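You operate a simulated robot arm through the tools that you are given. There is no shell and no other tool. Be economical: measure what you need, move in short steps, check, and stop when the job is done.

You are at the controls of a simulated two-armed robot. One attempt, no reset.

TASK
Fill the outer ring of holes on the yellow rig's board.
Fine: the head starts at S, which keeps its mark; fill no inner hole.

It is judged by the outcome, as a careful person would: the job done as asked, and still so three seconds after it is handed in. It fails if anything else is knocked over, pushed out of place, dropped, spilled or broken.

THE ROBOT
Two 7-joint arms with two-finger grippers on one trunk, hanging from a carriage that runs on a gantry, over the field with the corners [-1166, -2749], [113, -2698], [3, 0], [-1276, -52] (x, y) and turns from -4.887 to 7.103 rad about z. Base frame: it is fixed where the carriage stands at the start and does not move with it; the origin is on the floor, on the carriage's upright axis, x ahead of it, y to its left, z up; the surface under the hand at the start is at about z = 840. Readings come in mm, rad, newtons and seconds.
The left shoulder is at the start at [40, 158, 1202], the right one opposite. With the tool pointing down near the work surface each hand reaches from about 100 to 580 mm from the robot's upright axis, wherever it stands, measured 20 degrees to its own side. Payload 1.96 kg a hand.
The TCP of each hand is the grasp point between the finger pads, 20 mm short of the fingertips. In the tool frame z runs along the fingers and y along their closing line. The gripper opens to 72 mm. The gripper's body begins 38 mm behind the TCP.
Orientation is that of the tool frame in the base frame, as a unit quaternion [w, x, y, z]. With the fingers straight down and closing along the base's y, the tool's x points along the base's -x, its y along +y and its z along -z.

THE INTERFACE
- The arms move only by the tool play_rows. It takes "left_commands", "right_commands" or both (then of equal length, played together; a hand with none holds still); each is a list of rows, each a list of 3 entries, a list of its own where there are three numbers: the opening in per cent of the stroke, from 0 (shut) to 100 (fully open), then the shift along the tool's x, y, z in mm, then the turn, a rotation vector about the tool's x, y, z in rad. In form: [[grip, [x, y, z], [rx, ry, rz]], ...]. A call has 1 to 10 rows; each row shifts and turns the commanded pose from where the row before left it, along the tool's axes as they then stand. A row lasts 0.2 s, in which the tool goes at most 50 mm and 0.15 rad; a call with a longer step from one row to the next is refused whole, and so is a gripper value outside its range. A pose out of reach is approached as far as the arm can. The call stops where the force on the tool passes 80 N (or 10 N more than at its start, if that is more) or the arm is blocked; 0.2 s more then pass. The fingers move at their own pace (about 45 mm/s each) and stop on an object; they squeeze with about 25 N. The grip force told is the motor's: it shows also when the fingers shut on nothing. Time passes only in rows, and 0.2 s behind the last, so rows that do not move let the fingers close. The reply holds the time, the measured pose of the TCP, the force on the tool along the base axes, the opening and the grip force, in the units named above and with some noise, with the torque about the TCP (base axes, N m) and any sound that the robot's microphone picked up.
- Cameras (640 x 400 px; columns grow to the right, rows downward): "scene" is now at [201.2, 48.7, 1556.2]; the picture's right is [0.75, -0.66, 0.00], its down [-0.59, -0.67, -0.46] and it looks along [0.30, 0.34, -0.89] (base axes); focal length 293 px, centre (320, 200). "left" rides on the left gripper at [71, -19, -82] in its tool frame; the picture's right is [0.26, 0.97, 0.00], its down [-0.67, 0.18, -0.72] and it looks along [-0.69, 0.19, 0.70] (tool axes); focal length 280 px, centre (320, 200). "right" rides on the right gripper at [71, 19, -82] in its tool frame; the picture's right is [-0.26, 0.97, 0.00], its down [-0.67, -0.18, -0.72] and it looks along [-0.69, -0.19, 0.70] (tool axes); focal length 280 px, centre (320, 200). There is no depth. A picture from a camera that has moved, and an enlarged one, comes with that camera's place and axes in the base frame and with its lens.
- snapshot(camera): a new picture of that camera. It takes no simulated time.
- raise_lower(by): slides the trunk up (or, below 0, down) by that many mm; the arms and the scene camera ride with it, the base frame stays. It gives what a move gives, with no picture.
- steer(legs): drives the robot by 1 to 6 legs, each [ahead, left, turn to the left] in mm, mm and rad, along the robot's own axes; the way and the turn of a leg run together, so that a leg with both is an arc; at most 1500 mm and 3.142 rad a leg. The arms and the cameras ride along, it lands a little off, and it stops where it bumps. It keeps to its track: a leg is cut to what the track allows. It gives what a move gives.
- head_to(pan, tilt): turns the head with the scene camera to pan (to the left, within 1.501 rad either way) and tilt (down, from -0.506 to 1.204), counted from straight ahead of the robot. It gives what a move gives.
- zoom(camera, box): a new picture of the part [left, top, right, bottom] of that camera's present view, enlarged. It takes no simulated time.
- sign_off(): hands the job in; it is judged then, once.

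Work in short steps. Places have to be worked out from the pictures, the camera data and where the tool is seen: move nearer, look again, correct. Check each grasp and each placing, and mend what went wrong. You have 120 turns and 88 pictures in all, those below and enlarged ones among them. Open the grippers and draw the arms clear of the work before you hand the job in, unless the task says otherwise; then end with one line.

The tools are called after "Request:" by a JSON object that holds its "name" and its "arguments". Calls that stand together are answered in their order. play_rows: Moves the arms, as the interface text tells. Its arguments: {"type":"object","properties":{"left_commands":{"type":"array"},"right_commands":{"type":"array"}},"required":[]} The other tools are called the same way: raise_lower (by) slides the trunk up or down; steer (legs) drives the base; head_to (pan, tilt) turns the head that bears the scene camera; snapshot (camera) takes a picture; zoom (camera, box) takes an enlarged picture of a part of a camera's view; sign_off () hands the job in.

At the start:

```text
clock: 0.0
left_position: [293.1, 344.0, 1191.9]
left_tcp_rot: [0.0, 0.001, 1.0, 0.0]
left_wrist_force: [-0.7, -0.5, -0.1]
left_wrist_torque: [0.05, 0.02, -0.02]
left_opening: 72.2
left_finger_force: 0.2
right_position: [311.1, 7.0, 1190.7]
right_tcp_rot: [0.001, 0.0, 1.0, 0.0]
right_wrist_force: [-0.2, 0.0, -0.1]
right_wrist_torque: [0.01, 0.02, 0.03]
right_opening: 71.9
right_finger_force: 0.0
trunk travel left (down, up): [-525.0, 315.0]
robot x, y, heading: [-2.0, 1.3, -0.007]
head pan, tilt: [0.852, 1.094]
```

scene: 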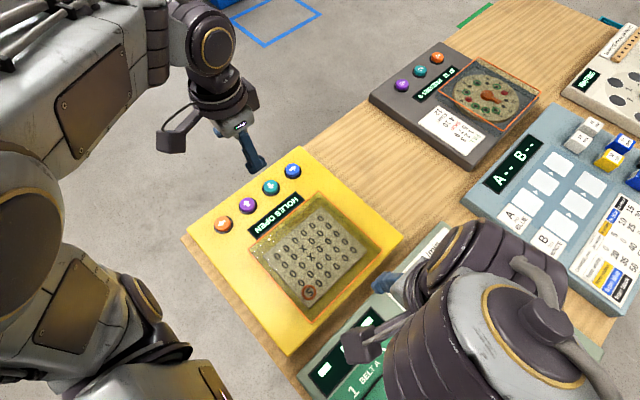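
right: 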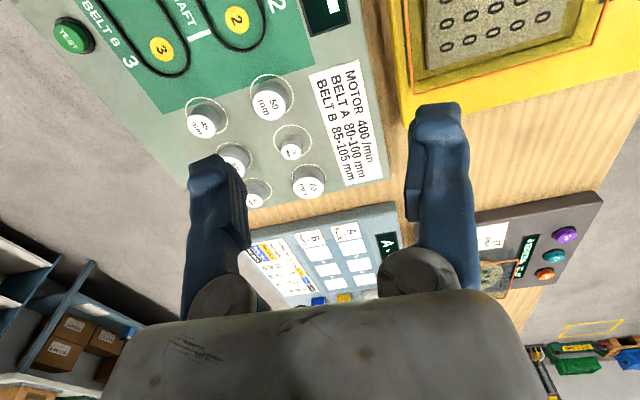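
left: 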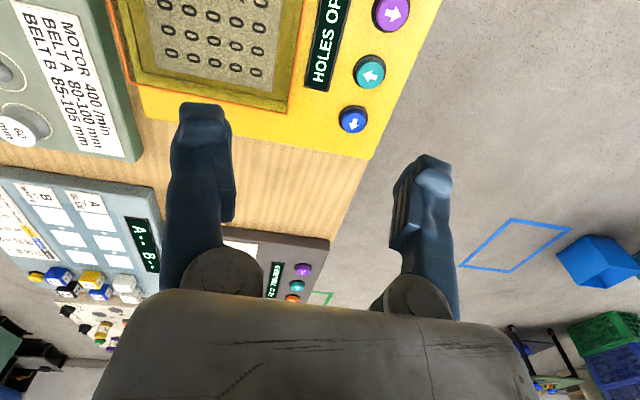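

I'll zoom in on the yellow rig to read its board, buttons and display.

Request:
{"name": "zoom", "arguments": {"camera": "scene", "box": [180, 140, 410, 340]}}

Request:
{"name": "zoom", "arguments": {"camera": "scene", "box": [250, 190, 370, 310]}}

```text
2.00 times, centred on (295, 240) of scene
camera zoom: at [201.2, 48.7, 1556.2], right [0.75, -0.66, 0.0], down [-0.59, -0.67, -0.46], along [0.3, 0.34, -0.89], focal length 587 px, centre (370, 120)
```

zoom: 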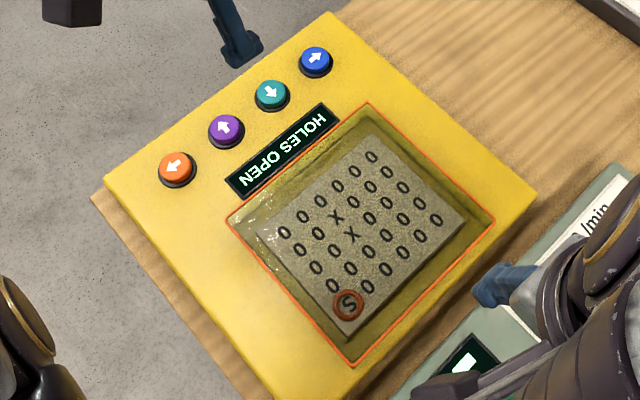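

```text
3.33 times, centred on (310, 250) of scene
camera zoom: at [201.2, 48.7, 1556.2], right [0.75, -0.66, 0.0], down [-0.59, -0.67, -0.46], along [0.3, 0.34, -0.89], focal length 978 px, centre (353, 33)
```

zoom: 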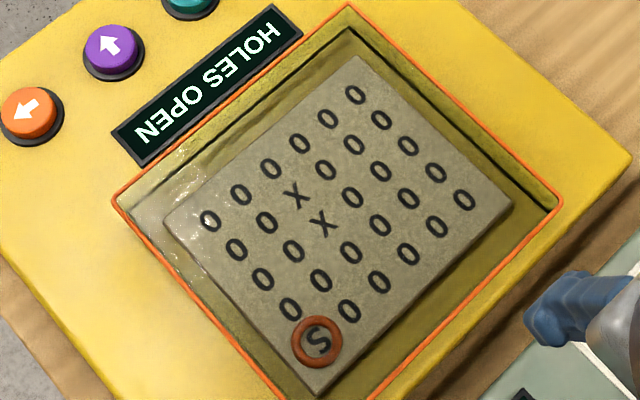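

The arrows match the board's axes, with the operator on the +y side. S sits at a ring corner, so the first press can't reach an inner hole. I place the buttons at y≈412 and x≈208/281/357/430 (orange, purple, teal, blue). I'm closing the left gripper and moving it above purple.

Request:
{"name": "play_rows", "arguments": {"left_commands": [[0, [2.4, 13.6, 36], [0, 0, 0]], [0, [2.4, 13.6, 36], [0, 0, 0]], [0, [2.4, 13.6, 36], [0, 0, 0]], [0, [2.4, 13.6, 36], [0, 0, 0]], [0, [2.4, 13.6, 36], [0, 0, 0]], [0, [0, 0, 0], [0, 0, 0]]]}}

Request:
{"name": "snapshot", "arguments": {"camera": "left"}}

Request:
{"name": "snapshot", "arguments": {"camera": "scene"}}

```text
clock: 1.4
left_position: [280.5, 412.8, 1013.8]
left_tcp_rot: [0.0, 0.0, 1.0, 0.0]
left_wrist_force: [-0.3, 0.6, -0.8]
left_wrist_torque: [0.0, 0.03, 0.04]
left_opening: 0.1
left_finger_force: 23.9
right_position: [311.2, 7.4, 1190.8]
right_tcp_rot: [0.0, 0.0, 1.0, 0.0]
right_wrist_force: [0.1, -0.5, 0.2]
right_wrist_torque: [0.02, 0.0, -0.02]
right_opening: 72.0
right_finger_force: 0.0
trunk travel left (down, up): [-525.0, 315.0]
robot x, y, heading: [-3.4, -1.5, -0.002]
head pan, tilt: [0.852, 1.094]
```

```text
82 pictures are left
camera left: at [210.4, 394.3, 1094.6], right [-0.26, 0.97, 0.0], down [0.67, 0.18, 0.72], along [0.69, 0.19, -0.7], focal length 280 px, centre (320, 200)
```

left: 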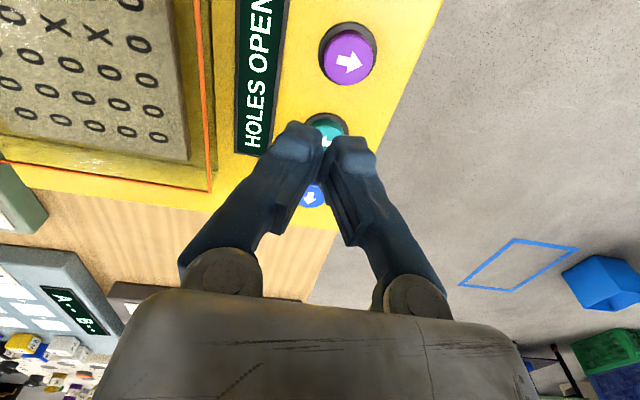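

```text
81 pictures are left
camera scene: at [201.2, 48.7, 1556.2], right [0.75, -0.66, 0.0], down [-0.59, -0.67, -0.46], along [0.3, 0.34, -0.89], focal length 293 px, centre (320, 200)
```

scene: 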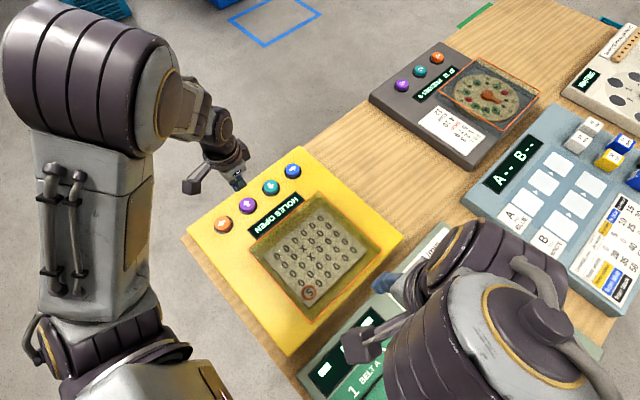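

Triangulating from both cameras puts the button tops nearer z≈858: purple at about (285, 435), with the others at x≈208/366/444. I'm moving lower over purple to confirm.

Request:
{"name": "play_rows", "arguments": {"left_commands": [[0, [-1, 7, 38], [0, 0, 0]], [0, [-2, 8, 38], [0, 0, 0]], [0, [-1, 7, 36], [0, 0, 0]], [0, [0, 0, 0], [0, 0, 0]]]}}

Request:
{"name": "snapshot", "arguments": {"camera": "left"}}

Request:
{"name": "zoom", "arguments": {"camera": "scene", "box": [180, 140, 410, 340]}}

```text
clock: 2.4
left_position: [285.6, 436.2, 900.2]
left_tcp_rot: [0.0, 0.0, 1.0, 0.0]
left_wrist_force: [0.2, -0.6, -0.3]
left_wrist_torque: [0.01, -0.04, -0.05]
left_opening: 0.0
left_finger_force: 25.1
right_position: [310.7, 6.6, 1190.5]
right_tcp_rot: [0.0, 0.0, 1.0, -0.001]
right_wrist_force: [0.3, -0.3, 0.5]
right_wrist_torque: [0.01, -0.01, -0.01]
right_opening: 72.2
right_finger_force: 0.1
trunk travel left (down, up): [-525.0, 315.0]
robot x, y, heading: [-1.6, 1.8, 0.002]
head pan, tilt: [0.852, 1.094]
```

```text
80 pictures are left
camera left: at [215.0, 418.2, 982.4], right [-0.26, 0.97, 0.0], down [0.67, 0.18, 0.72], along [0.69, 0.19, -0.7], focal length 280 px, centre (320, 200)
```

left: 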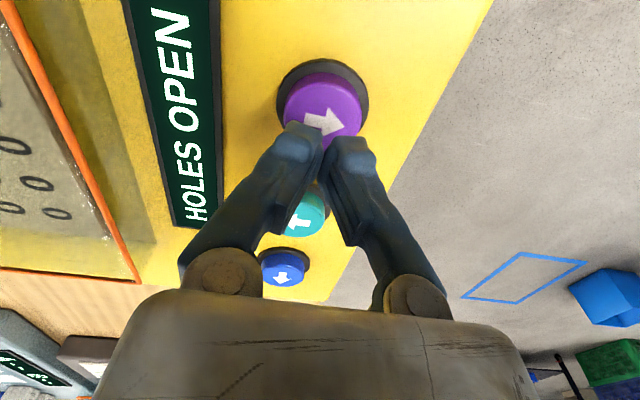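

```text
2.00 times, centred on (295, 240) of scene
camera zoom: at [201.2, 48.7, 1556.2], right [0.75, -0.66, 0.0], down [-0.59, -0.67, -0.46], along [0.3, 0.34, -0.89], focal length 587 px, centre (370, 120)
```

zoom: 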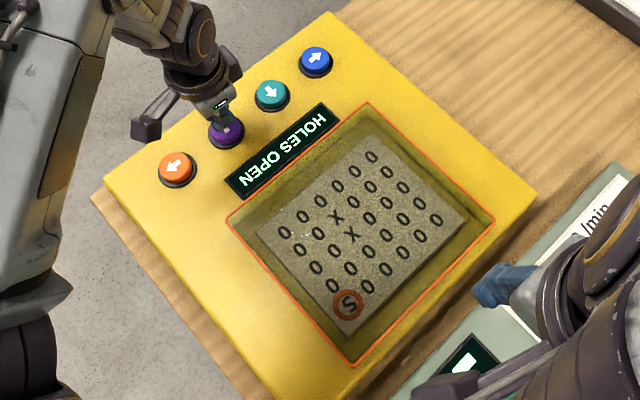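

The fingertip is over purple, tip near z≈880. I'm pressing gently in 4 mm steps to find the button's travel.

Request:
{"name": "play_rows", "arguments": {"left_commands": [[0, [2, 0, 6], [0, 0, 0]], [0, [1, 0, 6], [0, 0, 0]], [0, [0, 0, 5], [0, 0, 0]], [0, [0, 0, 4], [0, 0, 0]]]}}

Request:
{"name": "zoom", "arguments": {"camera": "scene", "box": [180, 140, 410, 340]}}

```text
clock: 3.4
left_position: [282.9, 434.9, 880.1]
left_tcp_rot: [0.0, 0.0, 1.0, 0.0]
left_wrist_force: [1.1, 0.5, -0.3]
left_wrist_torque: [-0.02, 0.01, -0.01]
left_opening: 0.0
left_finger_force: 25.1
right_position: [311.9, 8.0, 1191.7]
right_tcp_rot: [0.0, 0.0, 1.0, 0.0]
right_wrist_force: [-0.6, -0.4, -0.7]
right_wrist_torque: [-0.03, -0.02, 0.0]
right_opening: 71.9
right_finger_force: 0.2
trunk travel left (down, up): [-525.0, 315.0]
robot x, y, heading: [-5.1, 0.2, 0.001]
head pan, tilt: [0.852, 1.094]
```

```text
2.00 times, centred on (295, 240) of scene
camera zoom: at [201.2, 48.7, 1556.2], right [0.75, -0.66, 0.0], down [-0.59, -0.67, -0.46], along [0.3, 0.34, -0.89], focal length 587 px, centre (370, 120)
```

zoom: 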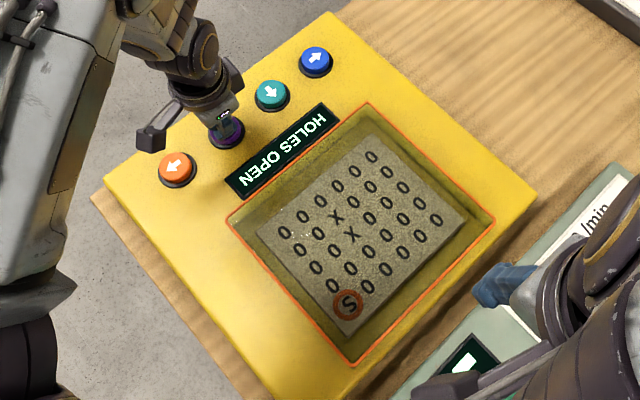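

No contact yet with the tip at about z=860, so I'm continuing down in 2 mm steps.

Request:
{"name": "play_rows", "arguments": {"left_commands": [[0, [0, 0, 2], [0, 0, 0]], [0, [0, 0, 2], [0, 0, 0]]]}}

Request:
{"name": "play_rows", "arguments": {"left_commands": [[0, [0, 0, 2], [0, 0, 0]], [0, [0, 0, 2], [0, 0, 0]]]}}

Request:
{"name": "zoom", "arguments": {"camera": "scene", "box": [180, 140, 410, 340]}}

```text
clock: 4.0
left_position: [284.0, 436.1, 876.1]
left_tcp_rot: [0.0, -0.001, 1.0, 0.0]
left_wrist_force: [0.4, -0.9, 0.2]
left_wrist_torque: [0.0, 0.0, -0.02]
left_opening: 0.1
left_finger_force: 24.8
right_position: [310.7, 7.2, 1189.8]
right_tcp_rot: [0.0, 0.0, 1.0, 0.0]
right_wrist_force: [-0.1, 0.5, -0.3]
right_wrist_torque: [0.04, -0.03, -0.04]
right_opening: 71.8
right_finger_force: 0.0
trunk travel left (down, up): [-525.0, 315.0]
robot x, y, heading: [-0.6, -1.1, 0.004]
head pan, tilt: [0.852, 1.094]
```

```text
clock: 4.6
left_position: [283.2, 435.9, 872.2]
left_tcp_rot: [0.0, 0.0, 1.0, 0.0]
left_wrist_force: [1.1, 0.8, 1.7]
left_wrist_torque: [0.04, -0.03, 0.0]
left_opening: 0.1
left_finger_force: 24.5
right_position: [310.5, 7.2, 1190.0]
right_tcp_rot: [0.0, 0.0, 1.0, 0.0]
right_wrist_force: [-0.1, -0.7, 0.2]
right_wrist_torque: [-0.03, 0.0, 0.02]
right_opening: 72.0
right_finger_force: 0.1
trunk travel left (down, up): [-525.0, 315.0]
robot x, y, heading: [-2.5, 2.7, 0.002]
head pan, tilt: [0.852, 1.094]
```

```text
2.00 times, centred on (295, 240) of scene
camera zoom: at [201.3, 48.8, 1556.2], right [0.75, -0.66, 0.0], down [-0.59, -0.67, -0.46], along [0.3, 0.34, -0.89], focal length 587 px, centre (370, 120)
```

zoom: 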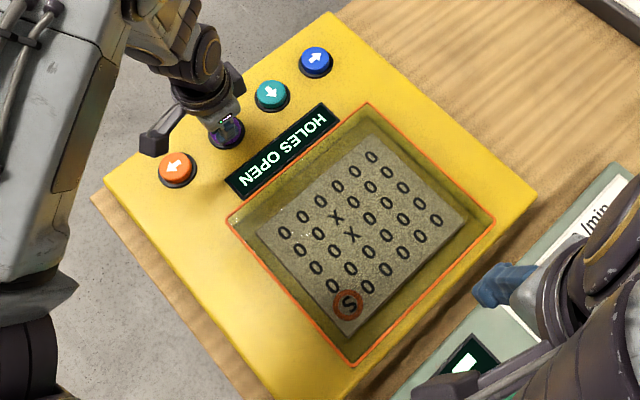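

Light contact (1.7 N) with the tip at z≈852. I'm pressing a little further.

Request:
{"name": "play_rows", "arguments": {"left_commands": [[0, [0, 0, 1.5], [0, 0, 0]], [0, [0, 0, 1.5], [0, 0, 0]]]}}

Request:
{"name": "zoom", "arguments": {"camera": "scene", "box": [180, 140, 410, 340]}}

```text
clock: 5.2
left_position: [283.3, 434.0, 869.2]
left_tcp_rot: [0.0, 0.001, 1.0, 0.0]
left_wrist_force: [-1.3, -1.3, 5.7]
left_wrist_torque: [-0.02, 0.03, 0.07]
left_opening: 6.1
left_finger_force: 29.5
right_position: [311.1, 7.7, 1190.8]
right_tcp_rot: [0.0, -0.001, 1.0, 0.0]
right_wrist_force: [0.0, 0.3, 0.5]
right_wrist_torque: [-0.01, 0.0, -0.01]
right_opening: 71.8
right_finger_force: 0.1
trunk travel left (down, up): [-525.0, 315.0]
robot x, y, heading: [2.7, -1.2, 0.006]
head pan, tilt: [0.852, 1.094]
heard: click
```

```text
2.00 times, centred on (295, 240) of scene
camera zoom: at [201.2, 48.8, 1556.3], right [0.75, -0.66, 0.0], down [-0.59, -0.67, -0.46], along [0.3, 0.34, -0.89], focal length 587 px, centre (370, 120)
```

zoom: 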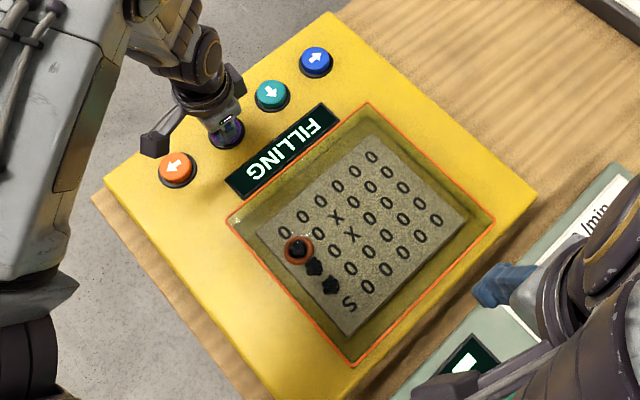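

Click: the head slid along +y, filling as it goes. It has filled three holes and the display shows FILLING. I'm releasing to see where it stops.

Request:
{"name": "play_rows", "arguments": {"left_commands": [[0, [0, 0, -12], [0, 0, 0]], [0, [0, 0, 0], [0, 0, 0]]]}}

Request:
{"name": "zoom", "arguments": {"camera": "scene", "box": [180, 140, 410, 340]}}

```text
clock: 5.8
left_position: [281.7, 434.2, 879.8]
left_tcp_rot: [0.0, 0.0, 1.0, -0.001]
left_wrist_force: [0.1, 0.1, -0.3]
left_wrist_torque: [0.0, 0.02, 0.01]
left_opening: 0.2
left_finger_force: 29.1
right_position: [312.2, 8.1, 1190.2]
right_tcp_rot: [0.0, 0.0, 1.0, 0.0]
right_wrist_force: [0.8, -0.5, -0.3]
right_wrist_torque: [-0.02, -0.01, 0.01]
right_opening: 71.7
right_finger_force: 0.0
trunk travel left (down, up): [-525.0, 315.0]
robot x, y, heading: [-2.7, 4.1, 0.001]
head pan, tilt: [0.852, 1.094]
```

```text
2.00 times, centred on (295, 240) of scene
camera zoom: at [201.2, 48.8, 1556.1], right [0.75, -0.66, 0.0], down [-0.59, -0.67, -0.46], along [0.3, 0.34, -0.89], focal length 587 px, centre (370, 120)
```

zoom: 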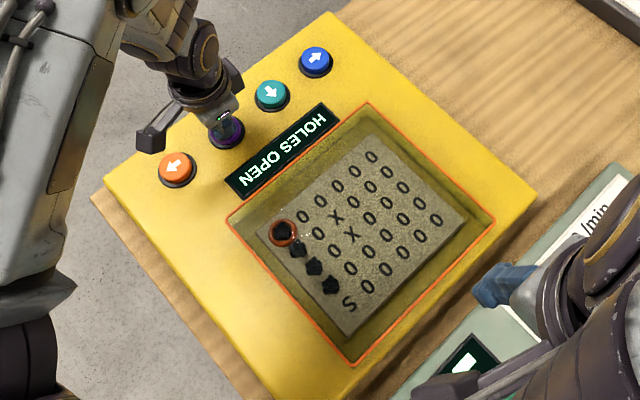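

The head stopped at the corner with the whole first side filled. Next is blue: I'm raising the hand and moving about +158 mm in x.

Request:
{"name": "play_rows", "arguments": {"left_commands": [[0, [0, 0, -30], [0, 0, 0]], [0, [-40, 0, 0], [0, 0, 0]], [0, [-40, 1, 0], [0, 0, 0]], [0, [-40, 1, 0], [0, 0, 0]], [0, [-38, 0, 0], [0, 0, 0]], [0, [0, 0, 15], [0, 0, 0]], [0, [0, 0, 0], [0, 0, 0]]]}}

Request:
{"name": "snapshot", "arguments": {"camera": "left"}}

Request:
{"name": "zoom", "arguments": {"camera": "scene", "box": [180, 140, 410, 340]}}

```text
clock: 7.4
left_position: [442.8, 437.1, 895.8]
left_tcp_rot: [0.0, 0.0, 1.0, 0.0]
left_wrist_force: [0.6, 0.9, 0.2]
left_wrist_torque: [0.0, 0.03, -0.01]
left_opening: 0.0
left_finger_force: 30.2
right_position: [311.4, 7.4, 1189.7]
right_tcp_rot: [0.0, 0.0, 1.0, 0.0]
right_wrist_force: [0.0, 0.8, 0.7]
right_wrist_torque: [-0.05, 0.03, -0.02]
right_opening: 72.3
right_finger_force: 0.0
trunk travel left (down, up): [-525.0, 315.0]
robot x, y, heading: [0.3, -1.2, 0.001]
head pan, tilt: [0.852, 1.094]
```

```text
74 pictures are left
camera left: at [371.0, 418.9, 977.2], right [-0.26, 0.96, 0.0], down [0.67, 0.18, 0.72], along [0.69, 0.19, -0.7], focal length 280 px, centre (320, 200)
```

left: 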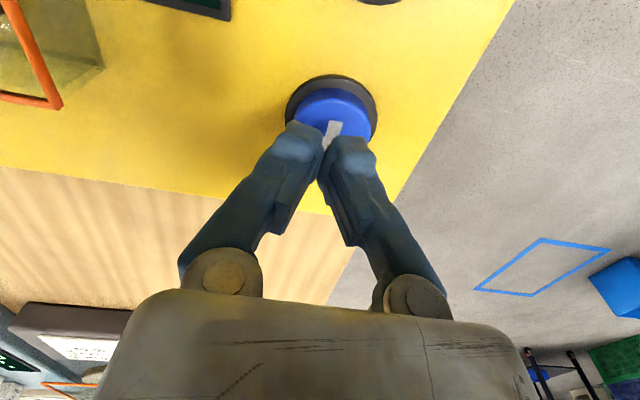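

```text
2.00 times, centred on (295, 240) of scene
camera zoom: at [201.2, 48.8, 1556.2], right [0.75, -0.66, 0.0], down [-0.59, -0.67, -0.46], along [0.3, 0.34, -0.89], focal length 587 px, centre (370, 120)
```

zoom: 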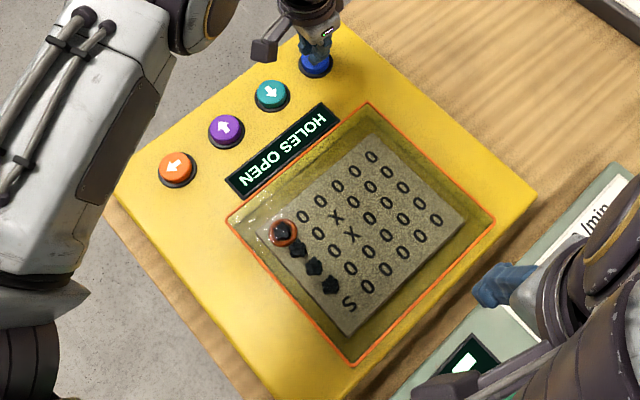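

The fingertip is over blue. I'm shifting slightly towards its centre, pressing, holding briefly in case motion needs it, then releasing.

Request:
{"name": "play_rows", "arguments": {"left_commands": [[0, [3, 3, 15], [0, 0, 0]], [0, [0, 0, 8], [0, 0, 0]], [0, [0, 0, 4], [0, 0, 0]], [0, [0, 0, 0], [0, 0, 0]], [0, [0, 0, 0], [0, 0, 0]], [0, [0, 0, 0], [0, 0, 0]], [0, [0, 0, -15], [0, 0, 0]]]}}

Request:
{"name": "zoom", "arguments": {"camera": "scene", "box": [180, 140, 410, 340]}}

```text
clock: 9.0
left_position: [437.9, 439.2, 882.6]
left_tcp_rot: [0.0, 0.001, 1.0, 0.0]
left_wrist_force: [0.1, 0.1, 0.4]
left_wrist_torque: [-0.02, 0.0, -0.01]
left_opening: 0.0
left_finger_force: 29.3
right_position: [311.8, 7.2, 1190.2]
right_tcp_rot: [0.0, 0.001, 1.0, 0.0]
right_wrist_force: [-0.5, 0.0, -0.5]
right_wrist_torque: [0.06, 0.0, 0.03]
right_opening: 71.7
right_finger_force: 0.1
trunk travel left (down, up): [-525.0, 315.0]
robot x, y, heading: [2.2, 1.2, 0.003]
head pan, tilt: [0.852, 1.094]
heard: click
```

```text
2.00 times, centred on (295, 240) of scene
camera zoom: at [201.3, 48.8, 1556.0], right [0.75, -0.66, 0.0], down [-0.59, -0.67, -0.46], along [0.3, 0.34, -0.89], focal length 587 px, centre (370, 120)
```

zoom: 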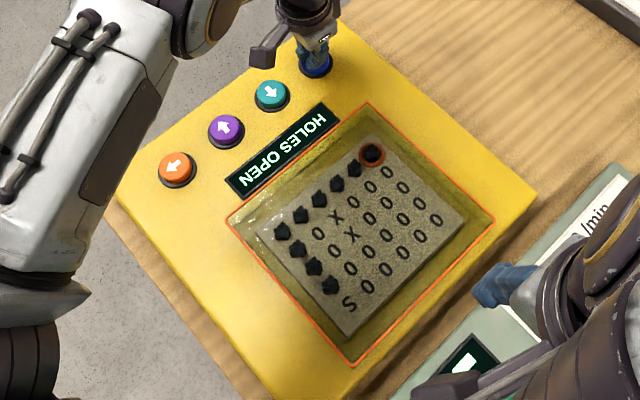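

The second side is filled, with the head at the far +x corner. Next is teal (x≈361, y≈437): lift, shift −77 mm in x, press, hold, release.

Request:
{"name": "play_rows", "arguments": {"left_commands": [[0, [0, 0, -20], [0, 0, 0]], [0, [39, -1, 0], [0, 0, 0]], [0, [39, -1, 0], [0, 0, 0]], [0, [0, 0, 22], [0, 0, 0]], [0, [0, 0, 8], [0, 0, 0]], [0, [0, 0, 5], [0, 0, 0]], [0, [0, 0, 0], [0, 0, 0]], [0, [0, 0, 0], [0, 0, 0]], [0, [0, 0, 0], [0, 0, 0]], [0, [0, 0, -15], [0, 0, 0]]]}}

Request:
{"name": "zoom", "arguments": {"camera": "scene", "box": [180, 140, 410, 340]}}

```text
clock: 11.2
left_position: [360.6, 438.8, 882.7]
left_tcp_rot: [0.001, 0.0, 1.0, 0.0]
left_wrist_force: [0.6, 0.0, -0.1]
left_wrist_torque: [0.01, -0.01, -0.02]
left_opening: 0.0
left_finger_force: 29.1
right_position: [310.5, 6.9, 1190.2]
right_tcp_rot: [0.0, 0.0, 1.0, 0.0]
right_wrist_force: [0.0, 1.2, 0.9]
right_wrist_torque: [0.01, -0.02, 0.0]
right_opening: 71.9
right_finger_force: 0.1
trunk travel left (down, up): [-525.0, 315.0]
robot x, y, heading: [-0.8, -0.9, 0.0]
head pan, tilt: [0.852, 1.094]
heard: click
```

```text
2.00 times, centred on (295, 240) of scene
camera zoom: at [201.3, 48.8, 1556.0], right [0.75, -0.66, 0.0], down [-0.59, -0.67, -0.46], along [0.3, 0.34, -0.89], focal length 587 px, centre (370, 120)
```

zoom: 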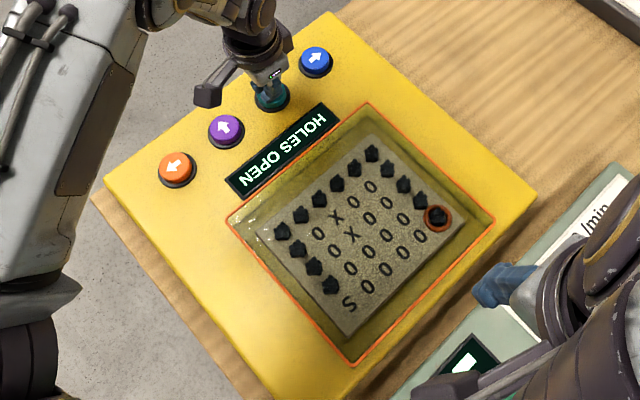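

The third side is filled, with the head at the last corner. Final leg is orange, at x≈205, y≈434. I'm moving over it first and checking the alignment.

Request:
{"name": "play_rows", "arguments": {"left_commands": [[0, [0, 0, -25], [0, 0, 0]], [0, [39, -1, 0], [0, 0, 0]], [0, [39, -1, 0], [0, 0, 0]], [0, [39, -1, 0], [0, 0, 0]], [0, [38, -1, 0], [0, 0, 0]], [0, [0, 0, 15], [0, 0, 0]], [0, [0, 0, 0], [0, 0, 0]]]}}

Request:
{"name": "snapshot", "arguments": {"camera": "left"}}

```text
clock: 12.8
left_position: [206.2, 433.6, 892.6]
left_tcp_rot: [0.0, 0.0, 1.0, 0.0]
left_wrist_force: [0.5, -0.5, -0.6]
left_wrist_torque: [0.04, -0.01, 0.0]
left_opening: 0.1
left_finger_force: 29.6
right_position: [310.3, 6.5, 1191.1]
right_tcp_rot: [-0.001, 0.0, 1.0, 0.0]
right_wrist_force: [-0.2, 0.5, -0.3]
right_wrist_torque: [-0.05, -0.01, -0.01]
right_opening: 71.8
right_finger_force: 0.0
trunk travel left (down, up): [-525.0, 315.0]
robot x, y, heading: [0.8, 0.3, 0.002]
head pan, tilt: [0.852, 1.094]
```

```text
70 pictures are left
camera left: at [135.4, 415.1, 973.3], right [-0.26, 0.97, 0.0], down [0.67, 0.18, 0.72], along [0.69, 0.19, -0.7], focal length 280 px, centre (320, 200)
```

left: 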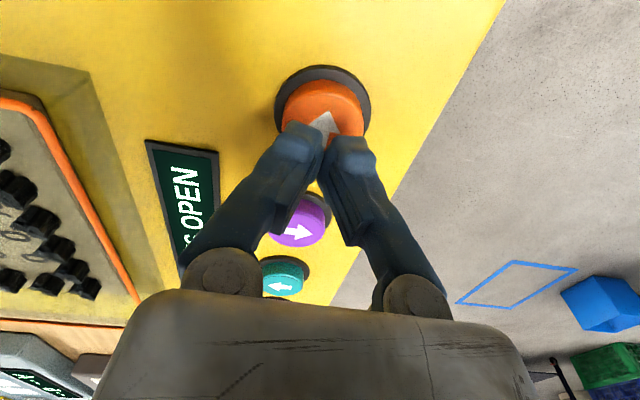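

Aligned over orange. I'll press briefly this time, then check where the head stops near S.

Request:
{"name": "play_rows", "arguments": {"left_commands": [[0, [1, 0, 12], [0, 0, 0]], [0, [0, 0, 8], [0, 0, 0]], [0, [0, 0, 4], [0, 0, 0]], [0, [0, 0, -15], [0, 0, 0]]]}}

Request:
{"name": "zoom", "arguments": {"camera": "scene", "box": [180, 140, 410, 340]}}

```text
clock: 13.8
left_position: [202.9, 433.4, 884.2]
left_tcp_rot: [0.0, 0.001, 1.0, 0.0]
left_wrist_force: [-0.3, -0.4, 1.4]
left_wrist_torque: [-0.01, 0.01, 0.03]
left_opening: 0.0
left_finger_force: 29.4
right_position: [310.3, 8.2, 1189.2]
right_tcp_rot: [0.0, 0.0, 1.0, 0.0]
right_wrist_force: [0.1, 0.8, -0.4]
right_wrist_torque: [-0.01, 0.03, 0.0]
right_opening: 71.8
right_finger_force: 0.1
trunk travel left (down, up): [-525.0, 315.0]
robot x, y, heading: [0.0, -0.3, 0.003]
head pan, tilt: [0.852, 1.094]
heard: click
```

```text
2.00 times, centred on (295, 240) of scene
camera zoom: at [201.3, 48.8, 1556.1], right [0.75, -0.66, 0.0], down [-0.59, -0.67, -0.46], along [0.3, 0.34, -0.89], focal length 587 px, centre (370, 120)
```

zoom: 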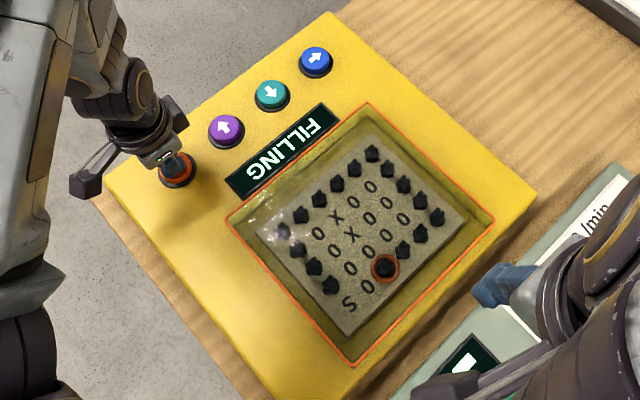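

The head is still filling on its own. I'm raising the arm clear, opening the gripper and letting it finish.

Request:
{"name": "play_rows", "arguments": {"left_commands": [[0, [0, 0, -40], [0, 0, 0]], [0, [0, 0, -45], [0, 0, 0]], [0, [0, 0, -45], [0, 0, 0]], [50, [0, 0, -45], [0, 0, 0]], [100, [0, 0, -45], [0, 0, 0]], [100, [0, 0, -45], [0, 0, 0]], [100, [0, 0, 0], [0, 0, 0]]]}}

Request:
{"name": "zoom", "arguments": {"camera": "scene", "box": [230, 180, 370, 310]}}

Request:
{"name": "snapshot", "arguments": {"camera": "scene"}}

```text
clock: 15.4
left_position: [205.3, 431.6, 1152.5]
left_tcp_rot: [0.0, 0.0, 1.0, 0.0]
left_wrist_force: [-0.4, 0.3, 0.4]
left_wrist_torque: [0.0, 0.0, 0.03]
left_opening: 71.9
left_finger_force: 0.0
right_position: [310.6, 8.1, 1190.2]
right_tcp_rot: [0.0, 0.0, 1.0, 0.0]
right_wrist_force: [-0.1, 0.0, -0.1]
right_wrist_torque: [0.0, 0.01, 0.02]
right_opening: 72.0
right_finger_force: 0.0
trunk travel left (down, up): [-525.0, 315.0]
robot x, y, heading: [-2.1, 0.8, 0.0]
head pan, tilt: [0.852, 1.094]
```

```text
3.08 times, centred on (300, 245) of scene
camera zoom: at [201.2, 48.8, 1556.2], right [0.75, -0.66, 0.0], down [-0.59, -0.67, -0.46], along [0.3, 0.34, -0.89], focal length 903 px, centre (382, 62)
```

zoom: 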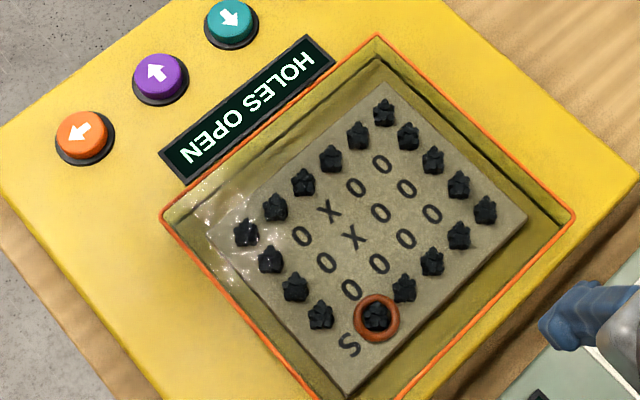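

```text
67 pictures are left
camera scene: at [201.2, 48.8, 1556.2], right [0.75, -0.66, 0.0], down [-0.59, -0.67, -0.46], along [0.3, 0.34, -0.89], focal length 293 px, centre (320, 200)
```

scene: 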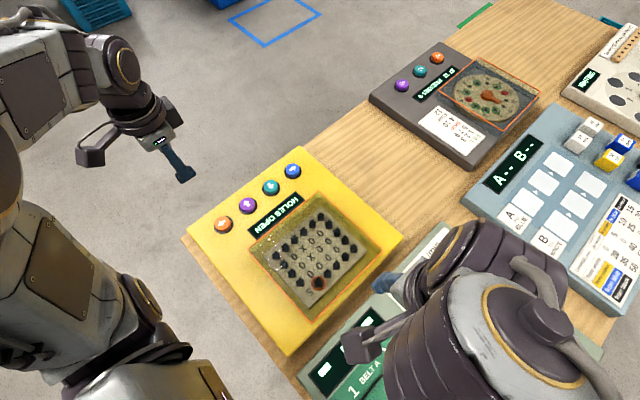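

All 17 ring holes besides S are filled. S still shows its mark, the inner holes are untouched, and the arm is clear with its gripper open, so I'm handing it in.

Request:
{"name": "sign_off", "arguments": {}}

```text
The job is handed in.
```

The outer ring on the yellow rig's board is filled: all 17 holes besides S. S keeps its mark, and no inner hole was filled.
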